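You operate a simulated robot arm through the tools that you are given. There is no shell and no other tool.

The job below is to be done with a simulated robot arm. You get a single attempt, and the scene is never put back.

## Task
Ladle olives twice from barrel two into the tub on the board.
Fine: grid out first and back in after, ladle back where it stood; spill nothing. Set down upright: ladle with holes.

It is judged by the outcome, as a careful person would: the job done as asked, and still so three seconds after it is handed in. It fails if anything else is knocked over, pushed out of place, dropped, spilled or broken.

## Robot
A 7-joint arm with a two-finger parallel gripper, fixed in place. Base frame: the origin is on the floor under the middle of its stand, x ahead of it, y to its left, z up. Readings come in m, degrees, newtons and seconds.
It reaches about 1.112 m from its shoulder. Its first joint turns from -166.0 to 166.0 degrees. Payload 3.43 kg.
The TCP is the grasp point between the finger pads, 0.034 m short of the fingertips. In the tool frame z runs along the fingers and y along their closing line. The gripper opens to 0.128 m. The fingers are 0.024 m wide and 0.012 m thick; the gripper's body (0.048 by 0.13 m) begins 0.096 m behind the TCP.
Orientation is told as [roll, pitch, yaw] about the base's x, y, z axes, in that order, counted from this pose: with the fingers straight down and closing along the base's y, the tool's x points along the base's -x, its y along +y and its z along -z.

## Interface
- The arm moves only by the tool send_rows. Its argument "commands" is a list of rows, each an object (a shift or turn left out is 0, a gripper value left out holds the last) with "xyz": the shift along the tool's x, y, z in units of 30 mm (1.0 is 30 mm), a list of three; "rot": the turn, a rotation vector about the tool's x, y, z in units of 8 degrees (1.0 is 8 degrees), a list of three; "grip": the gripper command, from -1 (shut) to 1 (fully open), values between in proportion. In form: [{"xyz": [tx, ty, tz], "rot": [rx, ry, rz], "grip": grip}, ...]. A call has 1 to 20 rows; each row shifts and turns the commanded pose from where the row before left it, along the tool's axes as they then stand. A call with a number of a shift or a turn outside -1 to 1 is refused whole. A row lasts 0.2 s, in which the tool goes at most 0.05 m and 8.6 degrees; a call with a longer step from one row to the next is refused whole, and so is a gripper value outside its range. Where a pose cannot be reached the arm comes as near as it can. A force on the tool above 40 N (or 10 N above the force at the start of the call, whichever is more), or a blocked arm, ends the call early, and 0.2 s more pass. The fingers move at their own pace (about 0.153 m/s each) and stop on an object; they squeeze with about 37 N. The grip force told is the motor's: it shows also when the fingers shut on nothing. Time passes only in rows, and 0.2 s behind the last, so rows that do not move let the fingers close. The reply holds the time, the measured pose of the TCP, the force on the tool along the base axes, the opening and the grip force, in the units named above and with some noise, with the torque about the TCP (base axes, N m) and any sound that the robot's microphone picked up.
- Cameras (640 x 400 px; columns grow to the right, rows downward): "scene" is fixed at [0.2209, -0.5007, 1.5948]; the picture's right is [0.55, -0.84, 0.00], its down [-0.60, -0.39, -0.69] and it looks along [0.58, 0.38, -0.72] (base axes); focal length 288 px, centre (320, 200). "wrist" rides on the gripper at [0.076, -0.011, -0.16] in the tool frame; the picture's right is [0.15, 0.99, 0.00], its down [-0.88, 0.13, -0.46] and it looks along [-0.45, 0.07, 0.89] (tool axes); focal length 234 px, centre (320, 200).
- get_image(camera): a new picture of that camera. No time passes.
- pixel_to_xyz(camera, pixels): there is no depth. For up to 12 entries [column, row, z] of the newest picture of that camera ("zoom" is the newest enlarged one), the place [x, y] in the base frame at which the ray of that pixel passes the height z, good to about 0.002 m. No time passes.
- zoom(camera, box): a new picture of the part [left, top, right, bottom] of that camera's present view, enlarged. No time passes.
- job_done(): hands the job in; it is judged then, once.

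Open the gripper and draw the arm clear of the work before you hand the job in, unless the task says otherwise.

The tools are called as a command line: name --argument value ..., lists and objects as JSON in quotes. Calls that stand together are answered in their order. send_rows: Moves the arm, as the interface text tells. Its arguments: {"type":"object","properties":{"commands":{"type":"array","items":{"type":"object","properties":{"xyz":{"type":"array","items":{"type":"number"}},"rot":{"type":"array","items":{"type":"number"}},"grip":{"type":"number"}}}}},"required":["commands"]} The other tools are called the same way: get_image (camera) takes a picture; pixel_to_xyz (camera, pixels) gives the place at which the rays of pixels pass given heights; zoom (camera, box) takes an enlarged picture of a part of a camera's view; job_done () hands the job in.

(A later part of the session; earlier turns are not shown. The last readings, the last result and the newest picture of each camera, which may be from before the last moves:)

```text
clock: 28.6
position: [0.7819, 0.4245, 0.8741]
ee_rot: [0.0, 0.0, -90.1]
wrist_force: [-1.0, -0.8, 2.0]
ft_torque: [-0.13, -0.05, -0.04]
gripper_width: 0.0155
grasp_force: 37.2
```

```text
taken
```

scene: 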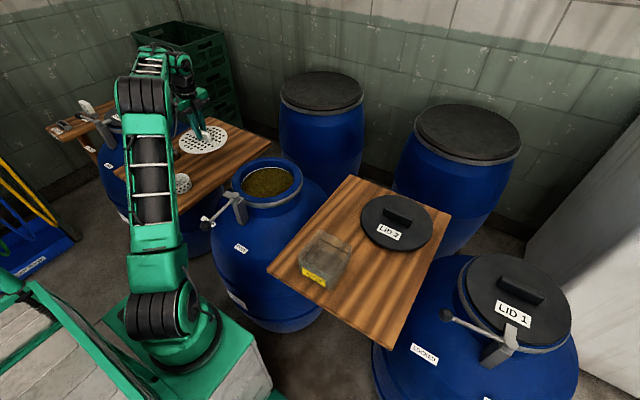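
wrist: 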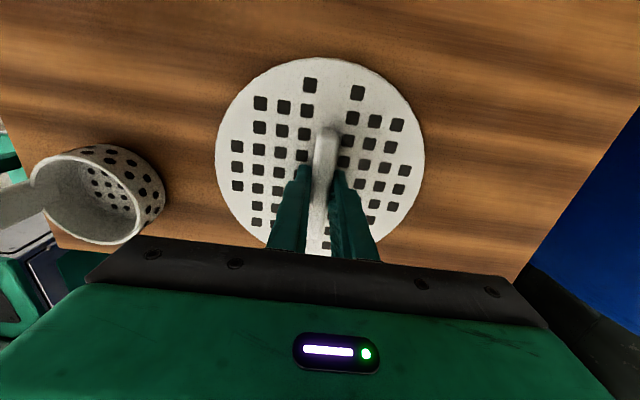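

Force changed slightly to +2 N at z 0.874, so contact may be starting. I creep down 3 mm at a time.

send_rows --commands '[{"xyz": [0, 0, 0.1]}, {"xyz": [0, 0, 0]}]'

zoom --camera "scene" --box '[160, 80, 260, 180]'

```text
clock: 29.2
position: [0.7813, 0.4233, 0.8739]
ee_rot: [0.0, 0.3, -90.2]
wrist_force: [-4.1, -8.8, 34.2]
ft_torque: [-0.54, 0.31, 0.01]
gripper_width: 0.0154
grasp_force: 36.6
```

```text
4.00 times, centred on (210, 130) of scene
```

zoom: 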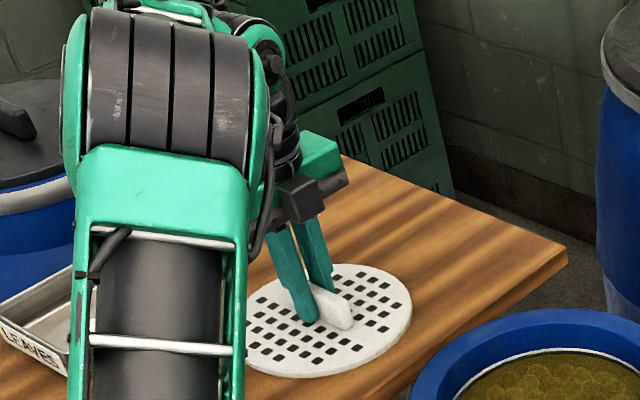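

The grid is firmly on the board (34 N). I relieve the pressure, open the fingers and check.

send_rows --commands '[{"xyz": [0, 0, -0.1]}, {"xyz": [0, 0, 0]}]'

send_rows --commands '[{"grip": -0.6}, {"grip": -0.3}, {"grip": 0.0}, {"grip": 0.0}]'

get_image --camera "wrist"

```text
clock: 29.8
position: [0.781, 0.4244, 0.8729]
ee_rot: [-0.1, 0.1, -90.0]
wrist_force: [-1.5, -3.9, 15.5]
ft_torque: [0.54, -0.09, -0.02]
gripper_width: 0.0154
grasp_force: 36.7
```

```text
clock: 30.8
position: [0.7817, 0.4234, 0.8741]
ee_rot: [-0.2, 0.1, -90.0]
wrist_force: [0.1, -0.6, 0.1]
ft_torque: [-0.01, 0.0, -0.01]
gripper_width: 0.064
grasp_force: 0.0
```

```text
taken
```

wrist: 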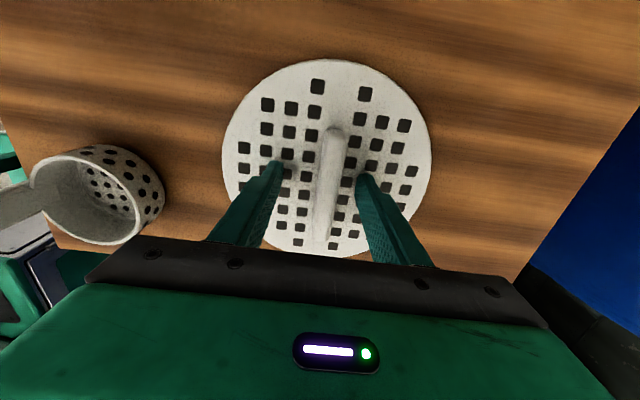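

The grid lies flat on the board, released. I rise straight up and then study the open barrel, the tub and the barrel-1 lever in the scene view.

send_rows --commands '[{"xyz": [0, 0, -0.3]}, {"xyz": [0, 0, -0.5]}, {"xyz": [0, 0, -0.8]}, {"xyz": [0, 0, -1]}, {"xyz": [0, 0, -1]}, {"xyz": [0, 0, -1]}, {"xyz": [0, 0, 0]}]'

get_image --camera "wrist"

zoom --camera "scene" --box '[230, 150, 310, 205]'

zoom --camera "scene" --box '[280, 215, 370, 300]'

pixel_to_xyz --camera "scene" --pixels '[[446, 314, 0.9], [446, 314, 0.95], [505, 338, 0.88], [516, 300, 0.9]]'

```text
clock: 32.4
position: [0.7842, 0.4239, 1.0131]
ee_rot: [-0.2, 0.0, -90.1]
wrist_force: [-0.1, 0.2, 0.3]
ft_torque: [0.01, 0.02, 0.0]
gripper_width: 0.0639
grasp_force: 0.0
```

```text
taken
```

wrist: 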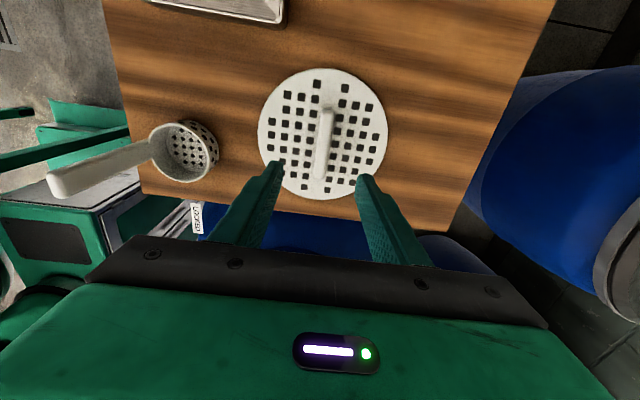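

```text
7.27 times, centred on (270, 178) of scene
```

zoom: 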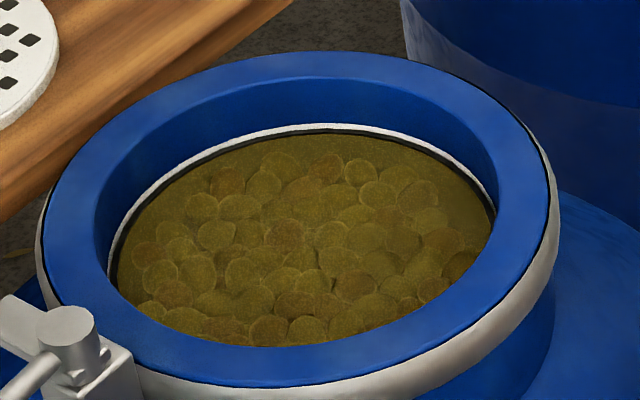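

```text
4.71 times, centred on (325, 258) of scene
```

zoom: 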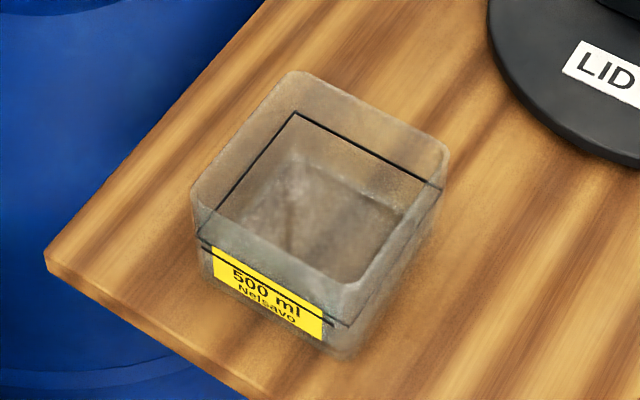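

```text
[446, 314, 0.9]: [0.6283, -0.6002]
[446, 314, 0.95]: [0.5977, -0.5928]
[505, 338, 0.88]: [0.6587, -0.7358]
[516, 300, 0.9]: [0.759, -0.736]
```

The barrel is full of round olives under brine; the tub has a 500 ml line. I measure the tub's rim and base corners at candidate heights.

pixel_to_xyz --camera "scene" --pixels '[[328.8, 291.5, 0.826], [330.3, 277.1, 0.88], [330.3, 277.1, 0.89], [330.3, 277.1, 0.9], [297.8, 256.9, 0.89], [319.7, 231.5, 0.89], [352.2, 247.4, 0.89], [300, 270, 0.826], [351, 262, 0.826]]'

zoom --camera "wrist" --box '[30, 100, 230, 225]'

pixel_to_xyz --camera "wrist" --pixels '[[220, 155, 0.86], [150, 148, 0.86], [180, 120, 0.86], [185, 183, 0.86], [50, 184, 0.98], [50, 184, 0.97], [155, 150, 0.83]]'

```text
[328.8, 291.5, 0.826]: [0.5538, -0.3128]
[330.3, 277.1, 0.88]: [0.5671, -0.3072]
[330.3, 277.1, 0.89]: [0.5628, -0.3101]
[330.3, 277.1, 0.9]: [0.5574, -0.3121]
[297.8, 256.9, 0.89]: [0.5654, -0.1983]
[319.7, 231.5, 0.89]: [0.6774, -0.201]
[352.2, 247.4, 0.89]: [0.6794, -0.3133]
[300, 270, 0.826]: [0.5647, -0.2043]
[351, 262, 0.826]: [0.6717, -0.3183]
```

```text
3.20 times, centred on (130, 162) of wrist
```

zoom: 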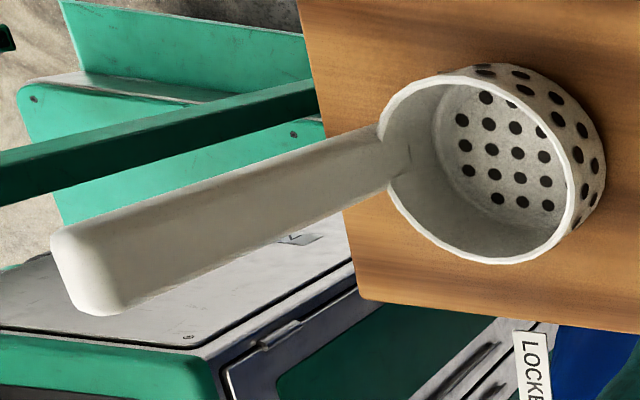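

```text
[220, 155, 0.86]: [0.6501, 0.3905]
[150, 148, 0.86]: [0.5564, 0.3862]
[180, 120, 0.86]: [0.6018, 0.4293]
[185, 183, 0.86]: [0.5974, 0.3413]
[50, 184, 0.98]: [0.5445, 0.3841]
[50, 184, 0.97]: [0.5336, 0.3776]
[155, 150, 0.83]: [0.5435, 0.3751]
```

Tub: rim z≈0.895, spanning x 0.563–0.678, y −0.31 to −0.20 (centre ≈(0.62,−0.256)). Next I move the hand above the ladle for a close look from directly overhead.

send_rows --commands '[{"xyz": [0, 0, -1]}, {"xyz": [0, -0.5, -1]}, {"xyz": [0, -1, -1]}, {"xyz": [0.2, -1, -0.5]}, {"xyz": [0.2, -1, 0]}, {"xyz": [0.2, -1, 0]}, {"xyz": [0.2, -1, 0]}, {"xyz": [0, -1, 0]}, {"xyz": [0, -0.3, 0]}, {"xyz": [0, 0, 0]}, {"xyz": [0, 0, 0]}]'

get_image --camera "wrist"

get_image --camera "scene"

```text
clock: 34.8
position: [0.5775, 0.447, 1.1167]
ee_rot: [-0.1, 0.2, -90.0]
wrist_force: [0.1, -0.5, 0.3]
ft_torque: [-0.04, 0.02, 0.0]
gripper_width: 0.0642
grasp_force: 0.1
```

```text
taken
```

wrist: 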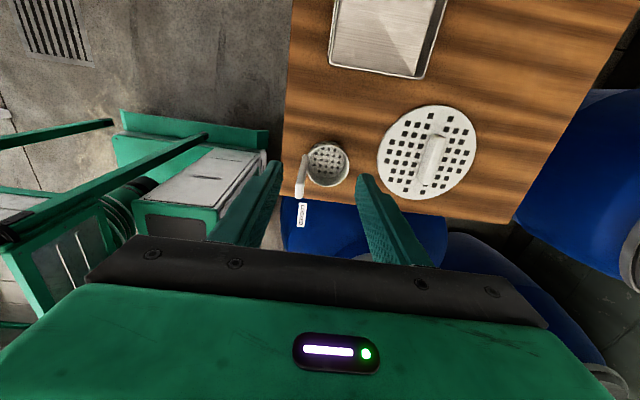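

```text
taken
```

scene: 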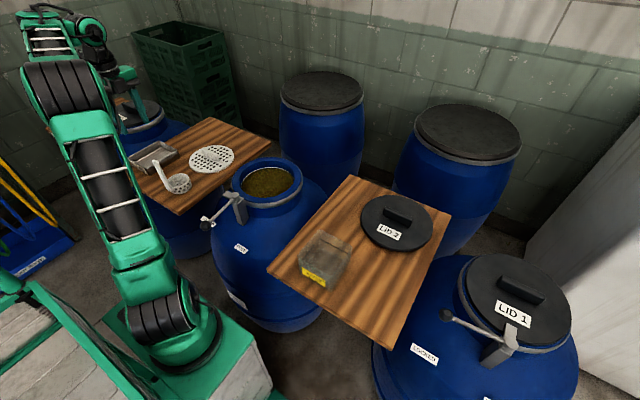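

Now the ladle is seen almost from above at wrist (318,165). I zoom in to measure handle and cup.

zoom --camera "wrist" --box '[280, 130, 370, 210]'

zoom --camera "scene" --box '[140, 150, 200, 200]'

```text
5.00 times, centred on (325, 170) of wrist
```

zoom: 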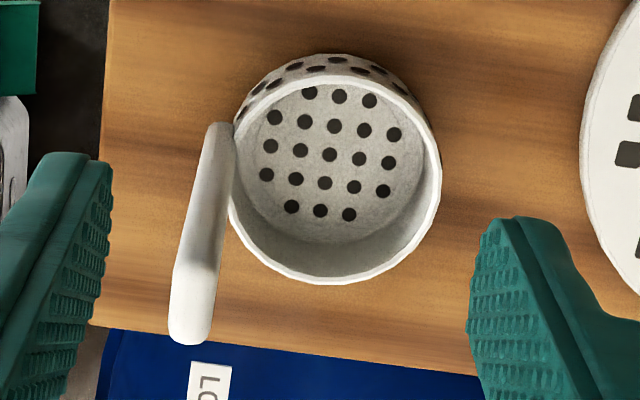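

```text
8.00 times, centred on (170, 175) of scene
```

zoom: 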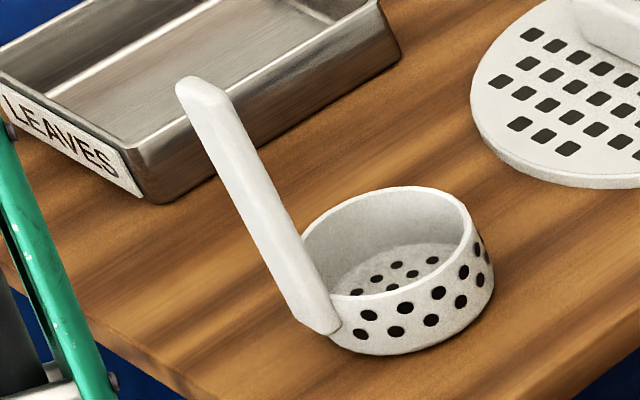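

I convert handle top (299,195), cup centre (328,166) and rim extremes to coordinates, and the scene view's matching points.

pixel_to_xyz --camera "wrist" --pixels '[[299, 195, 0.98], [299, 195, 0.97], [299, 195, 0.99], [304.5, 158, 0.86], [328.2, 166.4, 0.86], [307, 166, 0.86], [349, 170, 0.86], [328, 147, 0.86], [328, 186.6, 0.86], [328, 168, 0.83]]'

pixel_to_xyz --camera "scene" --pixels '[[155, 161, 0.98], [155, 161, 0.97], [155, 161, 0.99], [179, 180, 0.86], [179, 180, 0.87], [170, 191.5, 0.83], [192, 181, 0.86], [166, 181, 0.86]]'

```text
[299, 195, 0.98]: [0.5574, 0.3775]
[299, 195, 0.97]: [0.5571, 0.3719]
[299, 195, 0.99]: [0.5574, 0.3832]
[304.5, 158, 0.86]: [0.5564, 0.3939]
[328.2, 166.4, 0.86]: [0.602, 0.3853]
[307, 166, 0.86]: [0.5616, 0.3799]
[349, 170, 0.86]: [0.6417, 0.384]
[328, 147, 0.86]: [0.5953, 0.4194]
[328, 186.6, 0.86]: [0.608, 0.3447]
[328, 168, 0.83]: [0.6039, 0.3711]
```

```text
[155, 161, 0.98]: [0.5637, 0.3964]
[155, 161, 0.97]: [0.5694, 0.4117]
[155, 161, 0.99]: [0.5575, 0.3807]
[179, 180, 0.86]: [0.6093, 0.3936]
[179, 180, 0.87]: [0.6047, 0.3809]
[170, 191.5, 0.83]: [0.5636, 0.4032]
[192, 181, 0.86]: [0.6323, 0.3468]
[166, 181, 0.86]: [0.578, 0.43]
```

Handle: (0.557,0.384), top z≈0.989, ≈12 mm thick in x; cup centre ≈(0.603,0.386), rim z≈0.866. I tilt the hand to roll −50° (coming from +y) so that later I can tip the ladle ~110° within easy wrist range.

send_rows --commands '[{"rot": [0, -0.5, 0]}, {"rot": [0, -1, 0]}, {"rot": [0, -1, 0]}, {"rot": [0, -1, 0]}, {"rot": [0, -1, 0]}, {"rot": [0, -1, 0]}, {"rot": [0, -0.75, 0]}, {"xyz": [0, 0, 0]}, {"xyz": [0, 0, 0]}]'

get_image --camera "scene"

get_image --camera "wrist"

```text
clock: 36.8
position: [0.5773, 0.4477, 1.1167]
ee_rot: [-0.2, -31.8, -90.0]
wrist_force: [-0.2, 0.4, -0.2]
ft_torque: [-0.01, -0.02, 0.06]
gripper_width: 0.064
grasp_force: 0.1
out of reach, approached as far as the arm can: row 5, 6, 7
```

```text
taken
```

scene: 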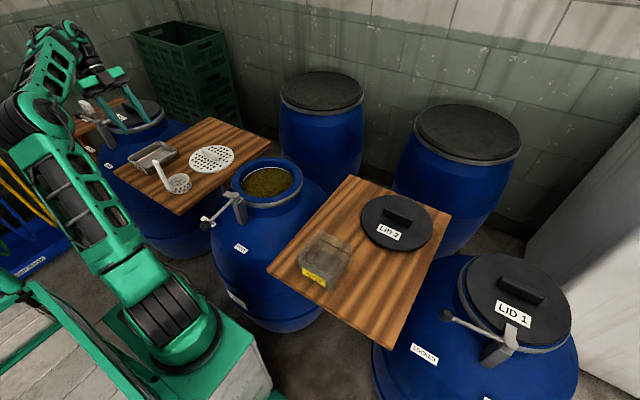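

```text
taken
```

wrist: 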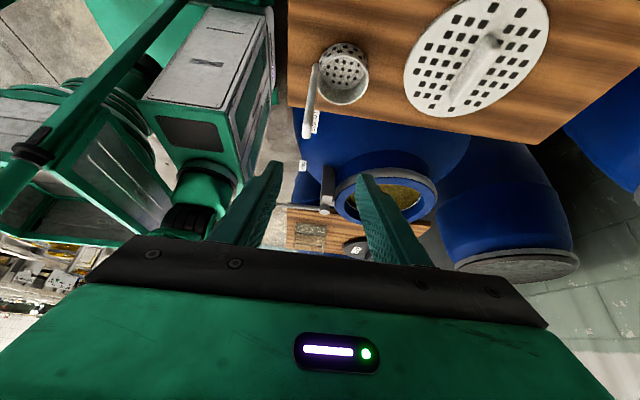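

The tilt stopped at −32° because the arm ran out of reach up high. I go lower (to about (0.557,0.48,1.04)) where there is more reach, then continue tilting.

send_rows --commands '[{"xyz": [0.75, -0.23, 0.54]}, {"xyz": [0.75, -0.23, 0.54]}, {"xyz": [0.75, -0.22, 0.54]}, {"rot": [0, -0.6, 0]}, {"rot": [0, -0.6, 0]}, {"rot": [0, -0.6, 0]}, {"rot": [0, -0.48, 0]}, {"xyz": [0, 0, 0]}, {"xyz": [0, 0, 0]}]'

get_image --camera "scene"

get_image --camera "wrist"

```text
clock: 38.8
position: [0.5573, 0.4794, 1.0384]
ee_rot: [-0.2, -39.0, -89.9]
wrist_force: [0.9, -0.1, -0.3]
ft_torque: [0.01, 0.02, -0.03]
gripper_width: 0.064
grasp_force: 0.1
out of reach, approached as far as the arm can: row 6, 7
```

```text
taken
```

scene: 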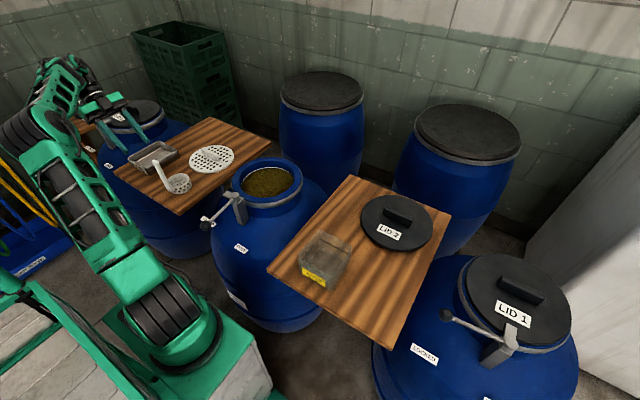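

```text
taken
```

wrist: 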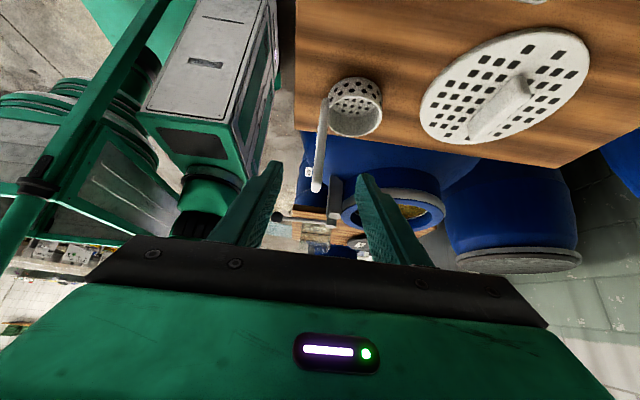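

The hand-from-+y side is limited (−39°), so the outward-pointing side is more natural for this arm. I return to vertical, pass over the handle high, and try rolling the other way (+45°) from the −y side.

send_rows --commands '[{"rot": [0, 1, 0]}, {"rot": [0, 1, 0]}, {"rot": [0, 1, 0]}, {"rot": [0, 1, 0]}, {"rot": [0, 0.875, 0]}, {"xyz": [0, 0, -1]}, {"xyz": [0, 0, -1]}, {"xyz": [0, 0, -1]}, {"xyz": [-1, 0, 0]}, {"xyz": [-1, 0, 0]}, {"xyz": [-1, 0, 0]}, {"xyz": [-1, 0, 0]}, {"xyz": [-1, 0, 0]}, {"xyz": [-1, 0, 0]}, {"xyz": [0, 0, 0]}]'

send_rows --commands '[{"rot": [0, 1, 0]}, {"rot": [0, 1, 0]}, {"rot": [0, 1, 0]}, {"rot": [0, 1, 0]}, {"rot": [0, 1, 0]}, {"rot": [0, 0.6, 0]}, {"xyz": [0, 0, 0]}]'

get_image --camera "scene"

get_image --camera "wrist"

```text
clock: 42.0
position: [0.5591, 0.3012, 1.132]
ee_rot: [0.0, 0.0, -89.9]
wrist_force: [-0.2, -0.1, -0.8]
ft_torque: [-0.01, 0.02, 0.03]
gripper_width: 0.0638
grasp_force: 0.0
```

```text
clock: 43.6
position: [0.5579, 0.2981, 1.1284]
ee_rot: [0.0, 44.8, -90.0]
wrist_force: [0.1, 0.7, 0.4]
ft_torque: [0.0, 0.0, -0.01]
gripper_width: 0.0641
grasp_force: 0.1
```

```text
taken
```

scene: 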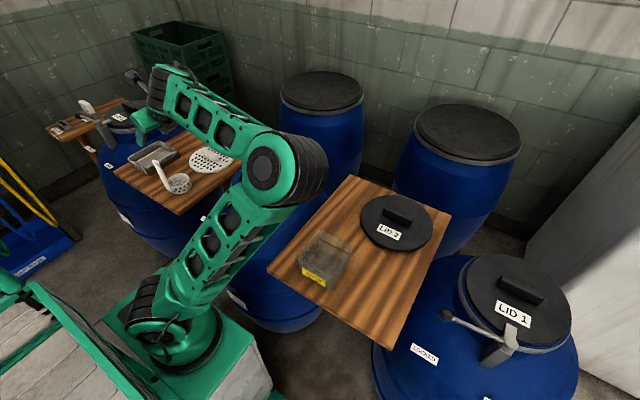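

```text
taken
```

wrist: 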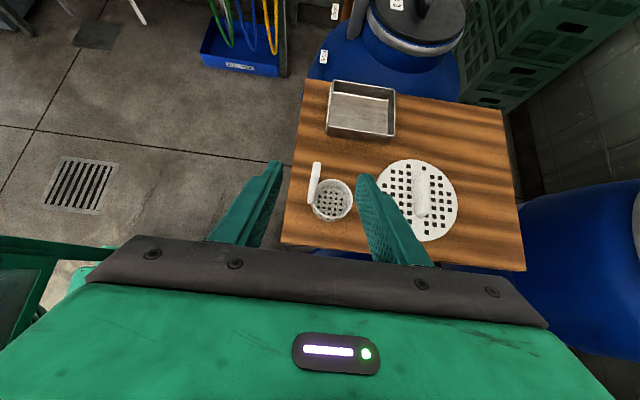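

The +45° roll is reachable here, but the elbow has swung to the right. I check where the elbow (scene (285,170)) and shoulder (165,310) are in space.

pixel_to_xyz --camera "scene" --pixels '[[265, 172, 1.0], [265, 172, 1.1], [265, 172, 1.2], [265, 172, 1.3], [150, 330, 0.5], [150, 330, 0.6], [150, 330, 0.7], [180, 95, 1.2], [180, 95, 1.4]]'

```text
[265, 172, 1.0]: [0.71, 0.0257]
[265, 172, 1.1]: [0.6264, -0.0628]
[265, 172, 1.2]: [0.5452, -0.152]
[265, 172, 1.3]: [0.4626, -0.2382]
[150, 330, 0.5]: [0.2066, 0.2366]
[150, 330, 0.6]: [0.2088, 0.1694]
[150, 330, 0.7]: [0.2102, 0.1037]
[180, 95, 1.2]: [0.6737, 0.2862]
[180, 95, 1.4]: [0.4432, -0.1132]
```

The elbow is around z 1.1–1.2 near (0.58,−0.1). I zoom at the arm's base in the scene to understand the shoulder's position better.

zoom --camera "scene" --box '[0, 200, 320, 400]'

pixel_to_xyz --camera "scene" --pixels '[[180, 350, 0.3], [180, 350, 0.4], [180, 350, 0.5], [180, 350, 0.6], [250, 370, 0.3], [250, 370, 0.5], [105, 318, 0.3], [105, 318, 0.5]]'

```text
2.00 times, centred on (160, 300) of scene
```

zoom: 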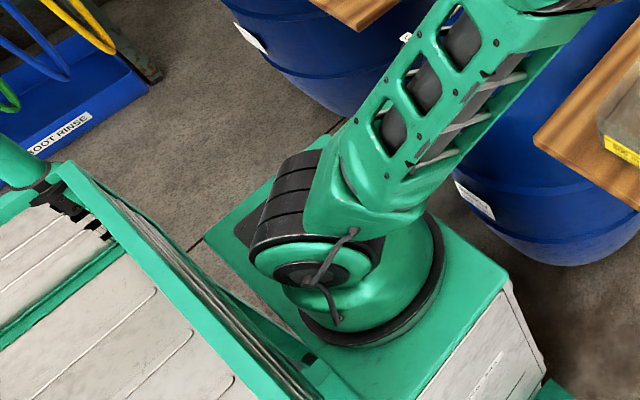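

```text
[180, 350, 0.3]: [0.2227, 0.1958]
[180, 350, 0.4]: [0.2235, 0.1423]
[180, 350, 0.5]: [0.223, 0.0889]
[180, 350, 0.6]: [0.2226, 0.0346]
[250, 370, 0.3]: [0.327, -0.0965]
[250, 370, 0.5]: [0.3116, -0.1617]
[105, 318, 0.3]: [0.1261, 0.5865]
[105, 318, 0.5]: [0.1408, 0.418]
```

My estimate puts the shoulder near (0.22,0,0.85) with a wrist reach of about 0.84 m, so the earlier stop was only reach. New idea: grip the handle with the hand inclined ~60° so that rolling about the hand's own axis tips the ladle; first I bring the hand back to vertical at yaw 0 and check the elbow.

send_rows --commands '[{"rot": [0, -1, 0]}, {"rot": [0, -1, 0]}, {"rot": [0, -1, 0]}, {"rot": [0, -1, 0]}, {"rot": [0, -1, 0]}, {"rot": [0, -0.6, 0]}, {"xyz": [0, 0, 0]}]'

get_image --camera "scene"

send_rows --commands '[{"rot": [0, 0, -1]}, {"rot": [0, 0, -1]}, {"rot": [0, 0, -1]}, {"rot": [0, 0, -1]}, {"rot": [0, 0, -1]}, {"rot": [0, 0, -1]}, {"rot": [0, 0, -1]}, {"rot": [0, 0, -1]}, {"rot": [0, 0, -1]}, {"rot": [0, 0, -1]}, {"rot": [0, 0, -1]}, {"rot": [0, 0, -0.25]}, {"xyz": [0, 0, 0]}]'

get_image --camera "scene"

```text
clock: 45.2
position: [0.5567, 0.3004, 1.1302]
ee_rot: [0.0, -0.1, -89.9]
wrist_force: [-1.1, -0.7, -0.1]
ft_torque: [-0.07, -0.08, 0.03]
gripper_width: 0.064
grasp_force: 0.1
```

```text
taken
```

scene: 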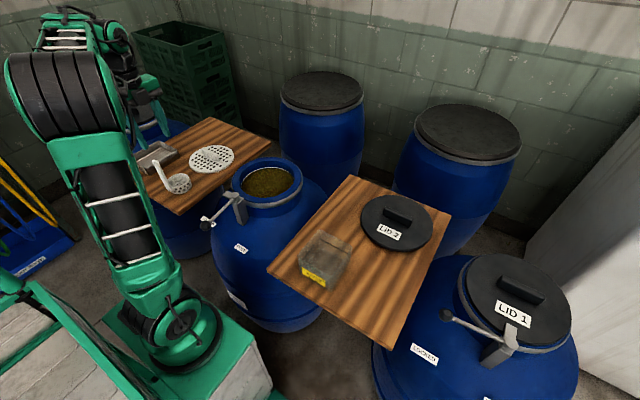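

```text
clock: 48.0
position: [0.5582, 0.2996, 1.1307]
ee_rot: [-0.1, 0.0, 0.1]
wrist_force: [-0.3, -0.7, 0.1]
ft_torque: [-0.02, -0.02, 0.01]
gripper_width: 0.0642
grasp_force: 0.1
```

```text
taken
```

scene: 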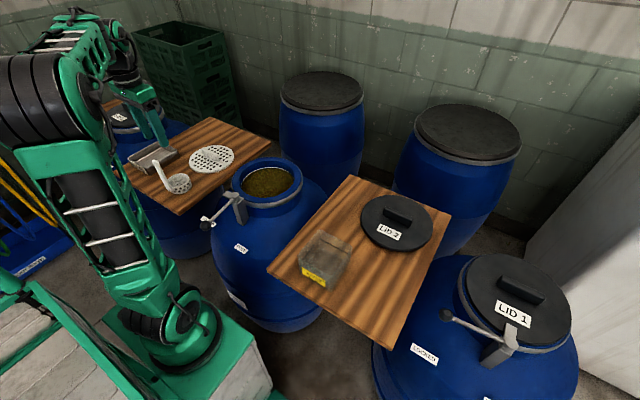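

The arm returns to a tidy posture. Now I move back to about (0.42,0.384,1.06), behind the handle, and pitch the hand to −60° so it points forward and down.

send_rows --commands '[{"xyz": [0.92, 0.56, 0.47]}, {"xyz": [0.92, 0.56, 0.47]}, {"xyz": [0.92, 0.56, 0.47]}, {"xyz": [0.92, 0.56, 0.47]}, {"xyz": [0.92, 0.56, 0.45]}, {"rot": [0, -1, 0]}, {"rot": [0, -1, 0]}, {"rot": [0, -1, 0]}, {"rot": [0, -1, 0]}, {"rot": [0, -1, 0]}, {"rot": [0, -1, 0]}, {"rot": [0, -1, 0]}, {"rot": [0, -0.5, 0]}, {"xyz": [0, 0, 0]}]'

get_image --camera "scene"

get_image --camera "wrist"

```text
clock: 51.2
position: [0.4431, 0.3655, 1.068]
ee_rot: [0.8, -60.4, -4.4]
wrist_force: [0.0, 0.2, -0.8]
ft_torque: [-0.01, -0.03, -0.01]
gripper_width: 0.0638
grasp_force: 0.0
stopped in row 14: the arm was blocked; the commanded pose is now the measured one
```

```text
taken
```

scene: 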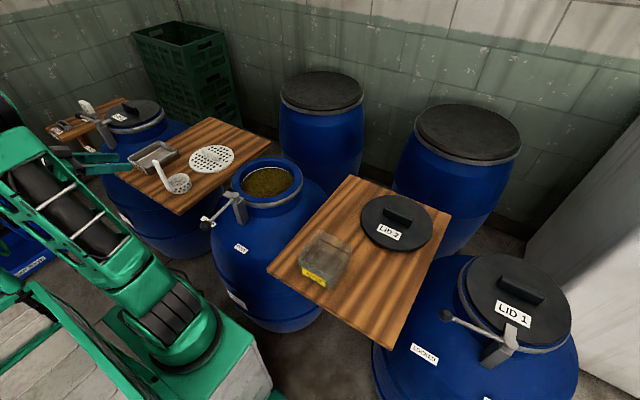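

```text
taken
```

wrist: 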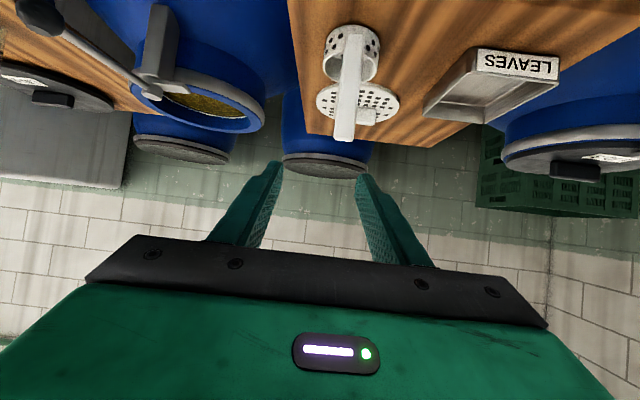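

The call ended "blocked" at about −60° pitch with the arm folded far left, so I back off immediately by pitching the hand back up and check what is around.

send_rows --commands '[{"rot": [0, 1, 0]}, {"rot": [0, 1, 0]}, {"rot": [0, 1, 0]}, {"xyz": [0, 0, 0]}]'

get_image --camera "scene"

get_image --camera "wrist"

```text
clock: 52.2
position: [0.4275, 0.3703, 1.0703]
ee_rot: [0.8, -37.0, -3.2]
wrist_force: [-0.3, -0.2, -0.2]
ft_torque: [0.01, 0.04, -0.01]
gripper_width: 0.0643
grasp_force: 0.0
```

```text
taken
```

scene: 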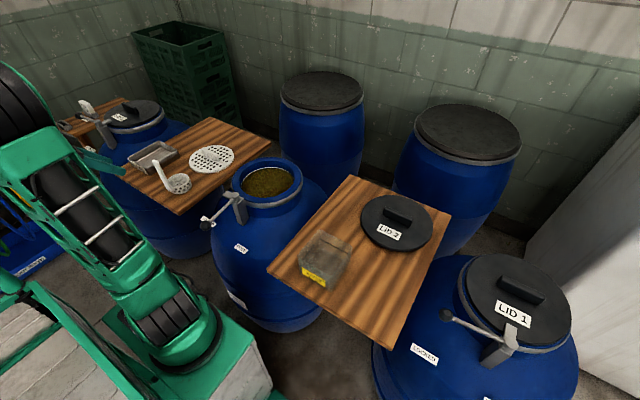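

```text
taken
```

wrist: 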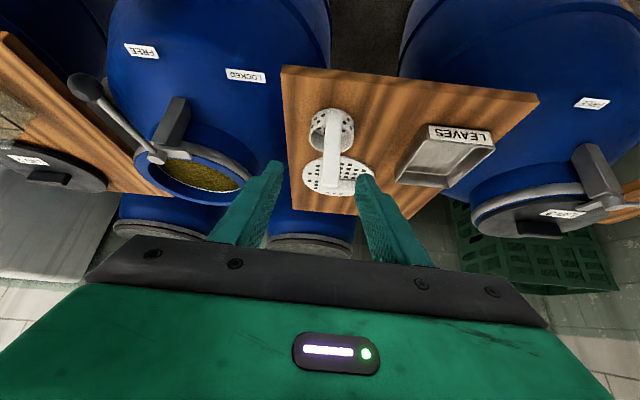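

Nothing was disturbed; a −45° pitch is enough since I can add tilt at the pour. I straighten yaw/roll, set pitch −45° and move to a pre-grasp point behind the handle.

send_rows --commands '[{"rot": [-0.16, 0, -0.38]}, {"xyz": [-0.13, 0.152, 0.79], "rot": [0, -0.5, 0]}, {"xyz": [-0.13, 0.152, 0.79], "rot": [0, -0.5, 0]}, {"xyz": [-0.13, 0.152, 0.79]}, {"xyz": [0, 0, 0]}, {"xyz": [0, 0, 0]}]'

get_image --camera "scene"

get_image --camera "wrist"

```text
clock: 53.6
position: [0.4842, 0.3858, 1.0267]
ee_rot: [0.2, -45.1, 0.2]
wrist_force: [0.4, 0.0, -0.1]
ft_torque: [-0.02, 0.03, -0.02]
gripper_width: 0.0638
grasp_force: 0.1
```

```text
taken
```

scene: 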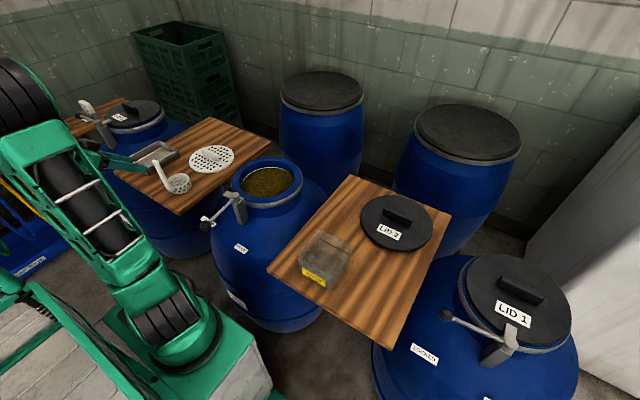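

```text
taken
```

wrist: 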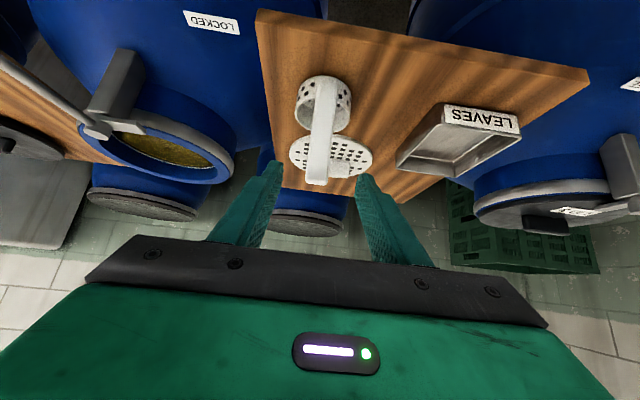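

The hand is at pitch −45° with the handle centred (col 322) between the fingers. I advance 6 cm along the approach, then look.

send_rows --commands '[{"xyz": [-0.02, -0.02, 0.7]}, {"xyz": [-0.02, -0.02, 0.7]}, {"xyz": [-0.02, -0.02, 0.6]}, {"xyz": [0, 0, 0]}]'

get_image --camera "wrist"

zoom --camera "scene" --box '[90, 120, 220, 210]'

```text
clock: 54.6
position: [0.5289, 0.3838, 0.9857]
ee_rot: [0.0, -45.1, 0.4]
wrist_force: [-0.3, -0.1, -0.7]
ft_torque: [0.01, 0.01, -0.02]
gripper_width: 0.0642
grasp_force: 0.2
```

```text
taken
```

wrist: 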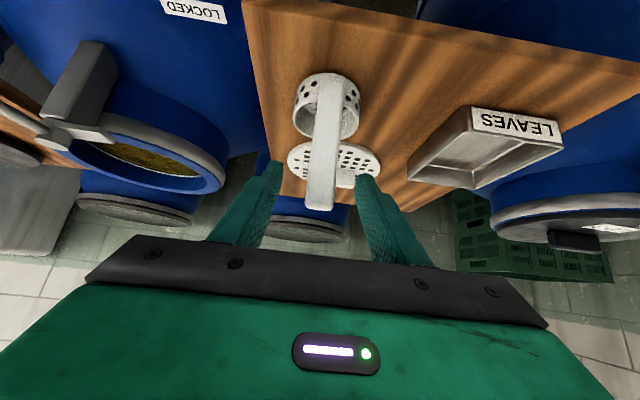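

```text
4.44 times, centred on (155, 165) of scene
```

zoom: 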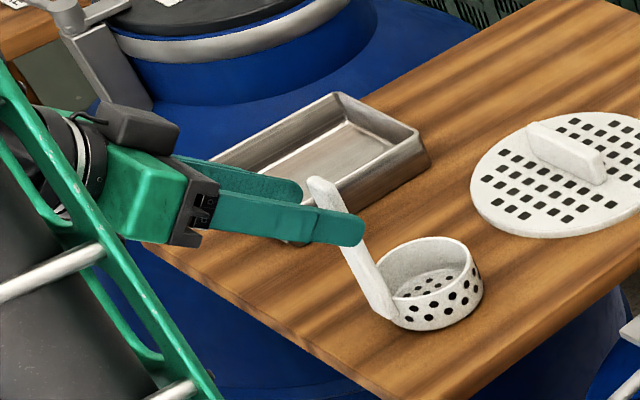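

The handle lies between the fingers, well centred. I advance the last 4 cm and close.

send_rows --commands '[{"xyz": [0, 0, 0.5]}, {"xyz": [0, 0, 0.5]}, {"xyz": [0, 0, 0.34]}, {"xyz": [0, 0, 0]}, {"xyz": [0, 0, 0]}]'

get_image --camera "wrist"

zoom --camera "scene" --box '[110, 130, 220, 210]'

```text
clock: 55.8
position: [0.5555, 0.3834, 0.9577]
ee_rot: [0.1, -45.1, 0.2]
wrist_force: [0.1, -0.5, -1.0]
ft_torque: [-0.01, -0.03, 0.01]
gripper_width: 0.064
grasp_force: 0.1
```

```text
taken
```

wrist: 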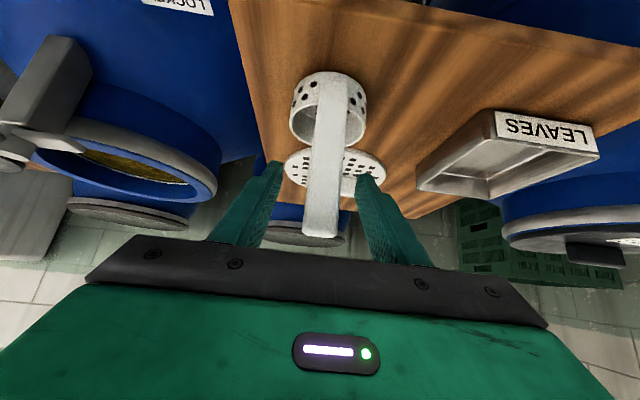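

```text
5.00 times, centred on (165, 170) of scene
```

zoom: 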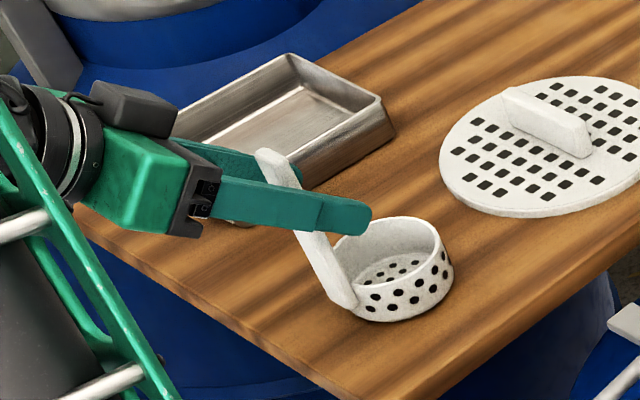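

Position for later return: TCP (0.5555,0.3834,0.9577), pitch −45°, yaw 0. I close the fingers on the handle.

send_rows --commands '[{"grip": -0.4}, {"grip": -1}, {"grip": -1}, {"grip": -1}]'

zoom --camera "scene" --box '[110, 130, 220, 210]'

get_image --camera "wrist"

```text
clock: 56.8
position: [0.5569, 0.3822, 0.9579]
ee_rot: [0.1, -45.1, 0.3]
wrist_force: [-0.2, -0.3, 0.5]
ft_torque: [-0.02, 0.0, -0.03]
gripper_width: 0.0252
grasp_force: 36.7
```

```text
5.00 times, centred on (165, 170) of scene
```

zoom: 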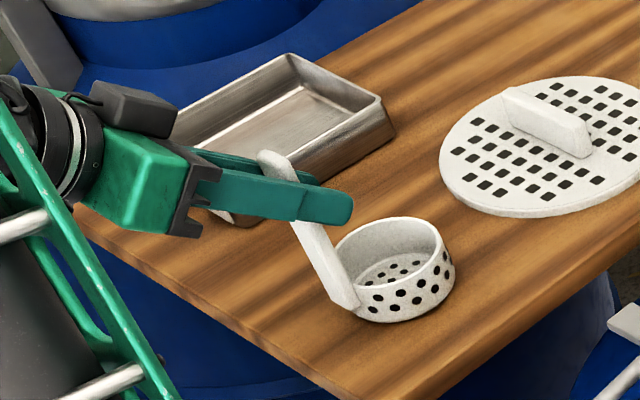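

```text
taken
```

wrist: 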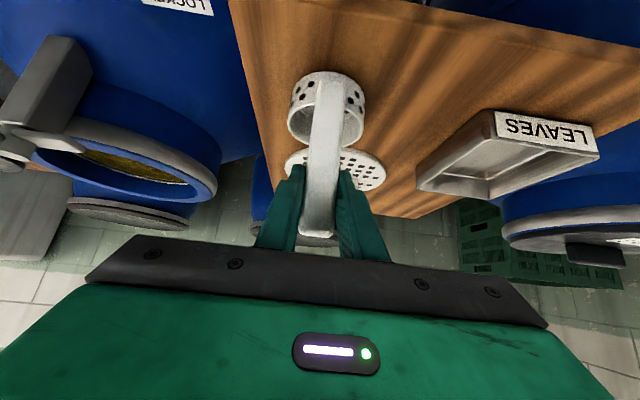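

Gripped at 25 mm with real force. I lift the ladle 2 cm straight up and check that it stays upright.

send_rows --commands '[{"xyz": [-0.16, 0, -0.16]}, {"xyz": [-0.32, 0, -0.32]}, {"xyz": [0, 0, 0]}]'

zoom --camera "scene" --box '[110, 130, 220, 210]'

get_image --camera "wrist"

```text
clock: 57.6
position: [0.5548, 0.3826, 0.9792]
ee_rot: [0.1, -45.1, 0.2]
wrist_force: [-0.1, -0.5, -0.8]
ft_torque: [-0.02, 0.01, 0.01]
gripper_width: 0.0254
grasp_force: 37.0
```

```text
5.00 times, centred on (165, 170) of scene
```

zoom: 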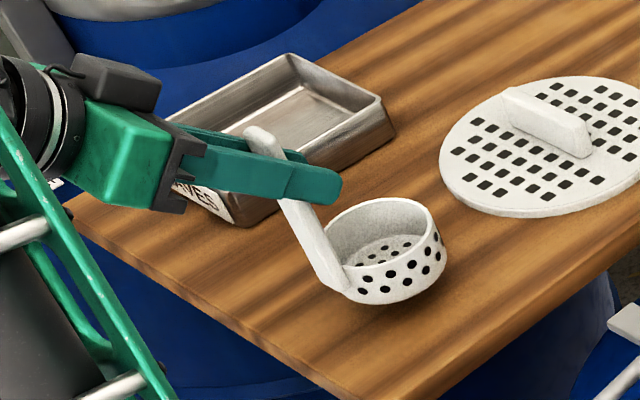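

```text
taken
```

wrist: 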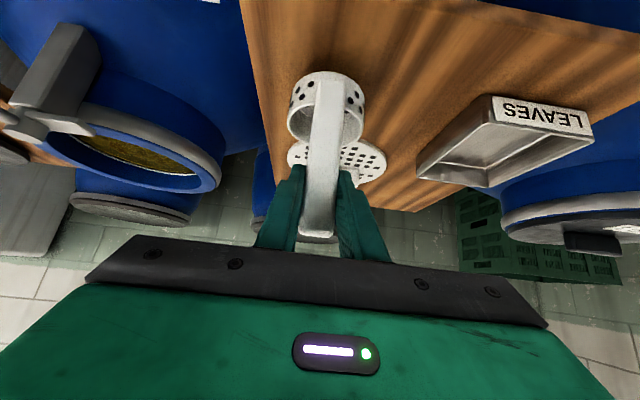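

The ladle hangs level. I raise it to z≈1.10 for a dry run, and meanwhile check the lever pivot's height from scene pixel (235,195).

send_rows --commands '[{"xyz": [-0.5, 0, -0.5]}, {"xyz": [-0.7, 0, -0.7]}, {"xyz": [-0.7, 0, -0.7]}, {"xyz": [-0.7, 0, -0.7]}, {"xyz": [-0.3, 0, -0.3]}, {"xyz": [0, 0, 0]}]'

pixel_to_xyz --camera "scene" --pixels '[[235.2, 195.2, 0.88], [235.2, 195.2, 0.9], [235.2, 195.2, 0.92], [235.2, 195.2, 0.94], [228, 192, 0.88], [228, 192, 0.9]]'

get_image --camera "scene"

```text
clock: 59.0
position: [0.5548, 0.3825, 1.0995]
ee_rot: [0.2, -45.1, 0.3]
wrist_force: [-0.4, -0.7, -1.0]
ft_torque: [-0.06, 0.0, -0.01]
gripper_width: 0.0253
grasp_force: 36.8
```

```text
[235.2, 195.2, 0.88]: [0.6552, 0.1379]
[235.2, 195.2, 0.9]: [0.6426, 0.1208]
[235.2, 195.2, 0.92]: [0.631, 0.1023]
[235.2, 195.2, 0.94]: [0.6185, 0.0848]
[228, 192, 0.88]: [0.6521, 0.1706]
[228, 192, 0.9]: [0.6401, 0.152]
```

```text
taken
```

scene: 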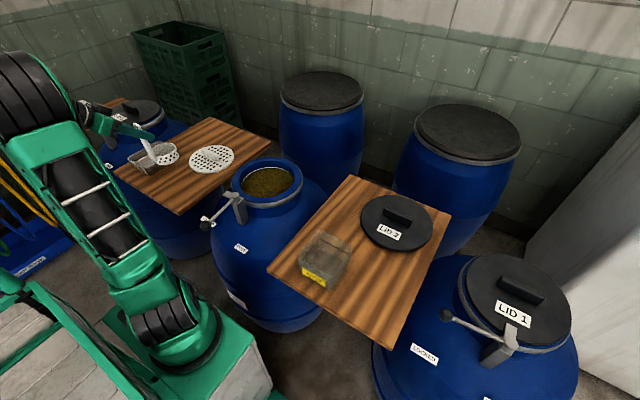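

The lever pivot is about z 0.93 at (0.62,0.09); the ladle at z 1.10 clears it. I move toward the barrel and yaw the hand to point about azimuth −70° (hand on the +y side), watching the arm.

send_rows --commands '[{"xyz": [-0.37, -0.93, 0.37]}, {"xyz": [-0.37, -0.93, 0.37]}, {"xyz": [-0.37, -0.93, 0.37]}, {"xyz": [-0.37, -0.93, 0.37]}, {"xyz": [-0.37, -0.93, 0.37]}, {"xyz": [-0.37, -0.93, 0.37]}, {"xyz": [-0.37, -0.93, 0.37]}, {"xyz": [-0.37, -0.93, 0.37]}, {"xyz": [0, 0, 0]}]'

get_image --camera "scene"

send_rows --commands '[{"rot": [0.5, 0, 0.5]}, {"rot": [0.7, 0, 0.7]}, {"rot": [0.7, 0, 0.7]}, {"rot": [0.7, 0, 0.7]}, {"rot": [0.7, 0, 0.7]}, {"rot": [0.7, 0, 0.7]}, {"rot": [0.7, 0, 0.7]}, {"rot": [0.7, 0, 0.7]}, {"rot": [0.7, 0, 0.7]}, {"rot": [0.08, 0, 0.08]}, {"xyz": [0, 0, 0]}]'

get_image --camera "scene"

get_image --camera "wrist"

```text
clock: 61.0
position: [0.6845, 0.1599, 1.1004]
ee_rot: [0.2, -45.0, 0.2]
wrist_force: [1.1, -0.7, -1.1]
ft_torque: [0.05, 0.02, 0.01]
gripper_width: 0.0254
grasp_force: 36.8
```

```text
taken
```

scene: 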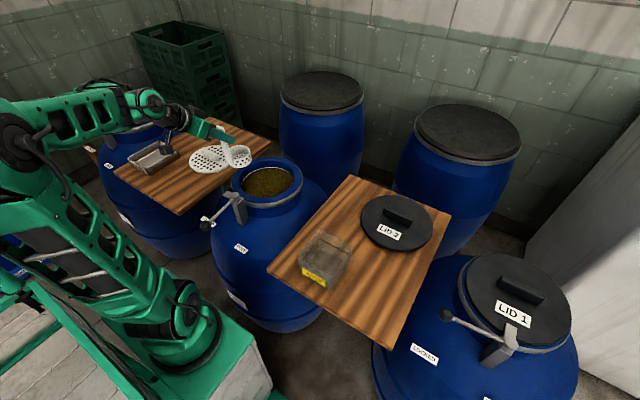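

```text
clock: 63.4
position: [0.6832, 0.1602, 1.101]
ee_rot: [0.2, -45.0, -69.8]
wrist_force: [1.0, 0.2, -0.4]
ft_torque: [0.03, 0.0, 0.02]
gripper_width: 0.0251
grasp_force: 36.5
```

```text
taken
```

scene: 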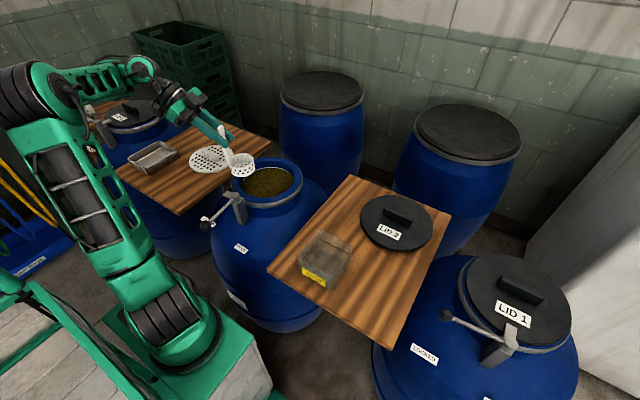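

```text
taken
```

wrist: 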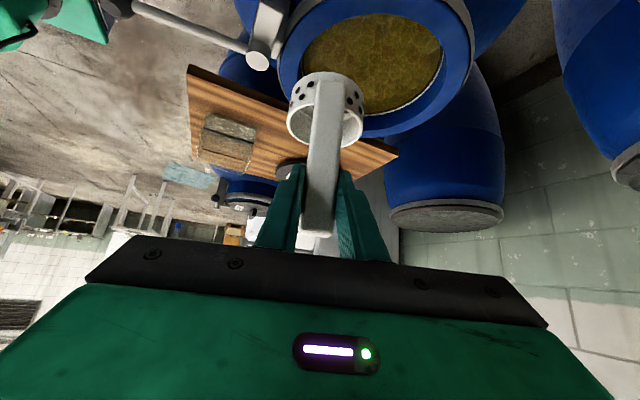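

The hand now points along azimuth −70° holding the ladle level. Dry run with the empty ladle: I carry it high to the tub's neighbourhood, and then test rolling the hand.

send_rows --commands '[{"xyz": [-0.5, -0.6, 0.5]}, {"xyz": [-0.67, -0.8, 0.67]}, {"xyz": [-0.67, -0.8, 0.67]}, {"xyz": [-0.67, -0.8, 0.67]}, {"xyz": [-0.67, -0.8, 0.67]}, {"xyz": [-0.67, -0.8, 0.67]}, {"xyz": [-0.67, -0.8, 0.67]}, {"xyz": [-0.67, -0.8, 0.67]}, {"xyz": [-0.17, -0.2, 0.17]}, {"xyz": [0, 0, 0]}]'

get_image --camera "scene"

get_image --camera "wrist"

```text
clock: 65.6
position: [0.5818, -0.1193, 1.101]
ee_rot: [0.2, -45.1, -69.6]
wrist_force: [-0.5, 0.5, -1.0]
ft_torque: [0.02, 0.01, -0.02]
gripper_width: 0.0253
grasp_force: 36.8
```

```text
taken
```

scene: 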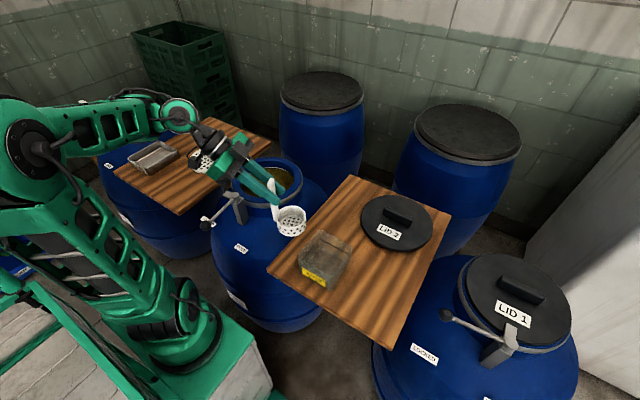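

```text
taken
```

wrist: 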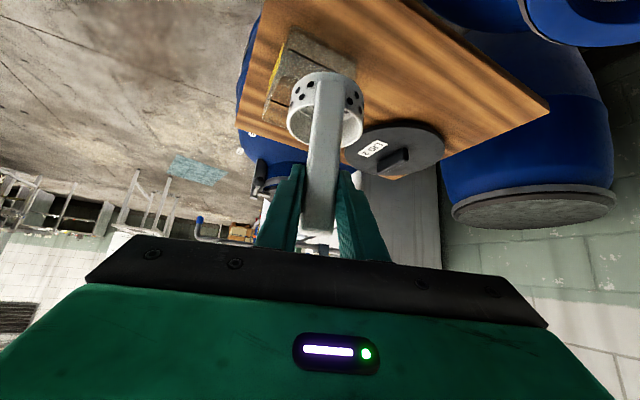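

The hand holds at (0.58,−0.12,1.10) over the tub's edge. I test the roll about the hand's axis with the empty ladle, first 80° then more, watching for limits.

send_rows --commands '[{"rot": [0, 0, 1]}, {"rot": [0, 0, 1]}, {"rot": [0, 0, 1]}, {"rot": [0, 0, 1]}, {"rot": [0, 0, 1]}, {"rot": [0, 0, 1]}, {"rot": [0, 0, 1]}, {"rot": [0, 0, 1]}, {"rot": [0, 0, 1]}, {"rot": [0, 0, 1]}, {"xyz": [0, 0, 0]}]'

get_image --camera "scene"

get_image --camera "wrist"

```text
clock: 68.0
position: [0.5822, -0.1186, 1.1014]
ee_rot: [44.5, -6.8, -152.6]
wrist_force: [0.4, 0.0, 0.8]
ft_torque: [0.03, 0.08, 0.0]
gripper_width: 0.0254
grasp_force: 36.6
```

```text
taken
```

scene: 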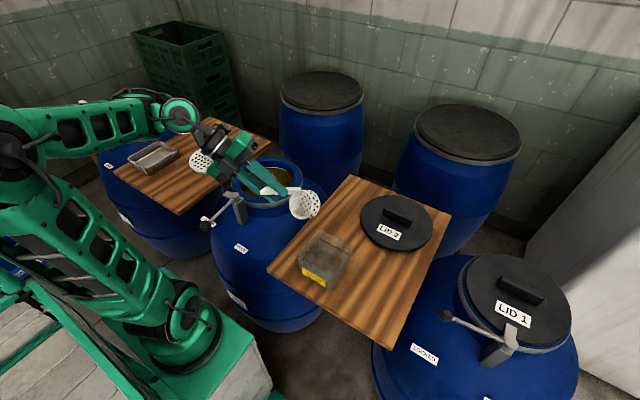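

```text
taken
```

wrist: 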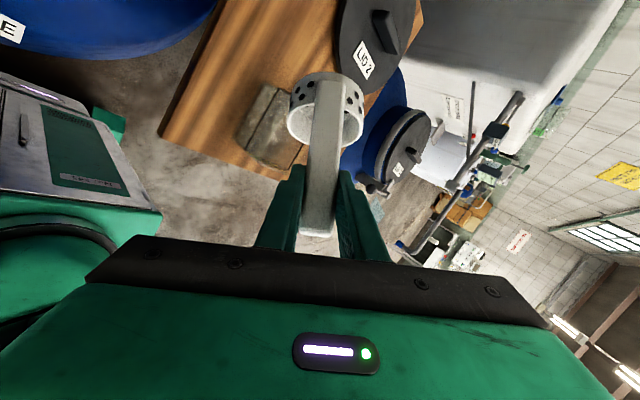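

The roll of 80° works and the arm barely moves. I continue to 144°.

send_rows --commands '[{"rot": [0, 0, 1]}, {"rot": [0, 0, 1]}, {"rot": [0, 0, 1]}, {"rot": [0, 0, 1]}, {"rot": [0, 0, 1]}, {"rot": [0, 0, 1]}, {"rot": [0, 0, 1]}, {"rot": [0, 0, 1]}, {"xyz": [0, 0, 0]}]'

get_image --camera "scene"

get_image --camera "wrist"

```text
clock: 70.0
position: [0.5852, -0.1085, 1.1298]
ee_rot: [36.8, 27.8, 169.2]
wrist_force: [-0.2, -0.6, -0.9]
ft_torque: [0.09, 0.06, 0.01]
gripper_width: 0.0255
grasp_force: 37.2
out of reach, approached as far as the arm can: row 6, 7, 8
```

```text
taken
```

scene: 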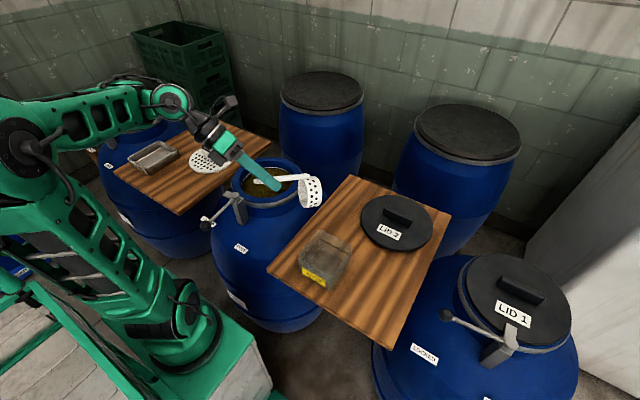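

```text
taken
```

wrist: 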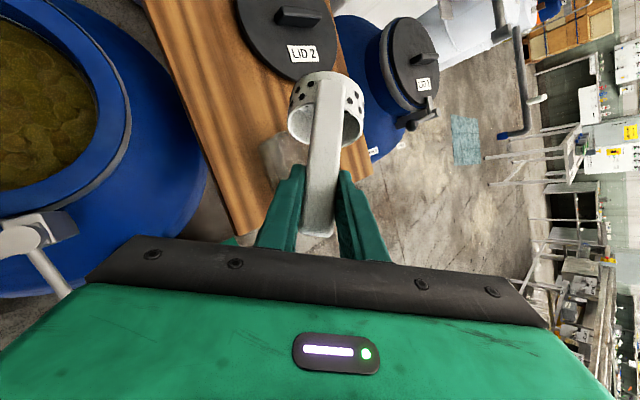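

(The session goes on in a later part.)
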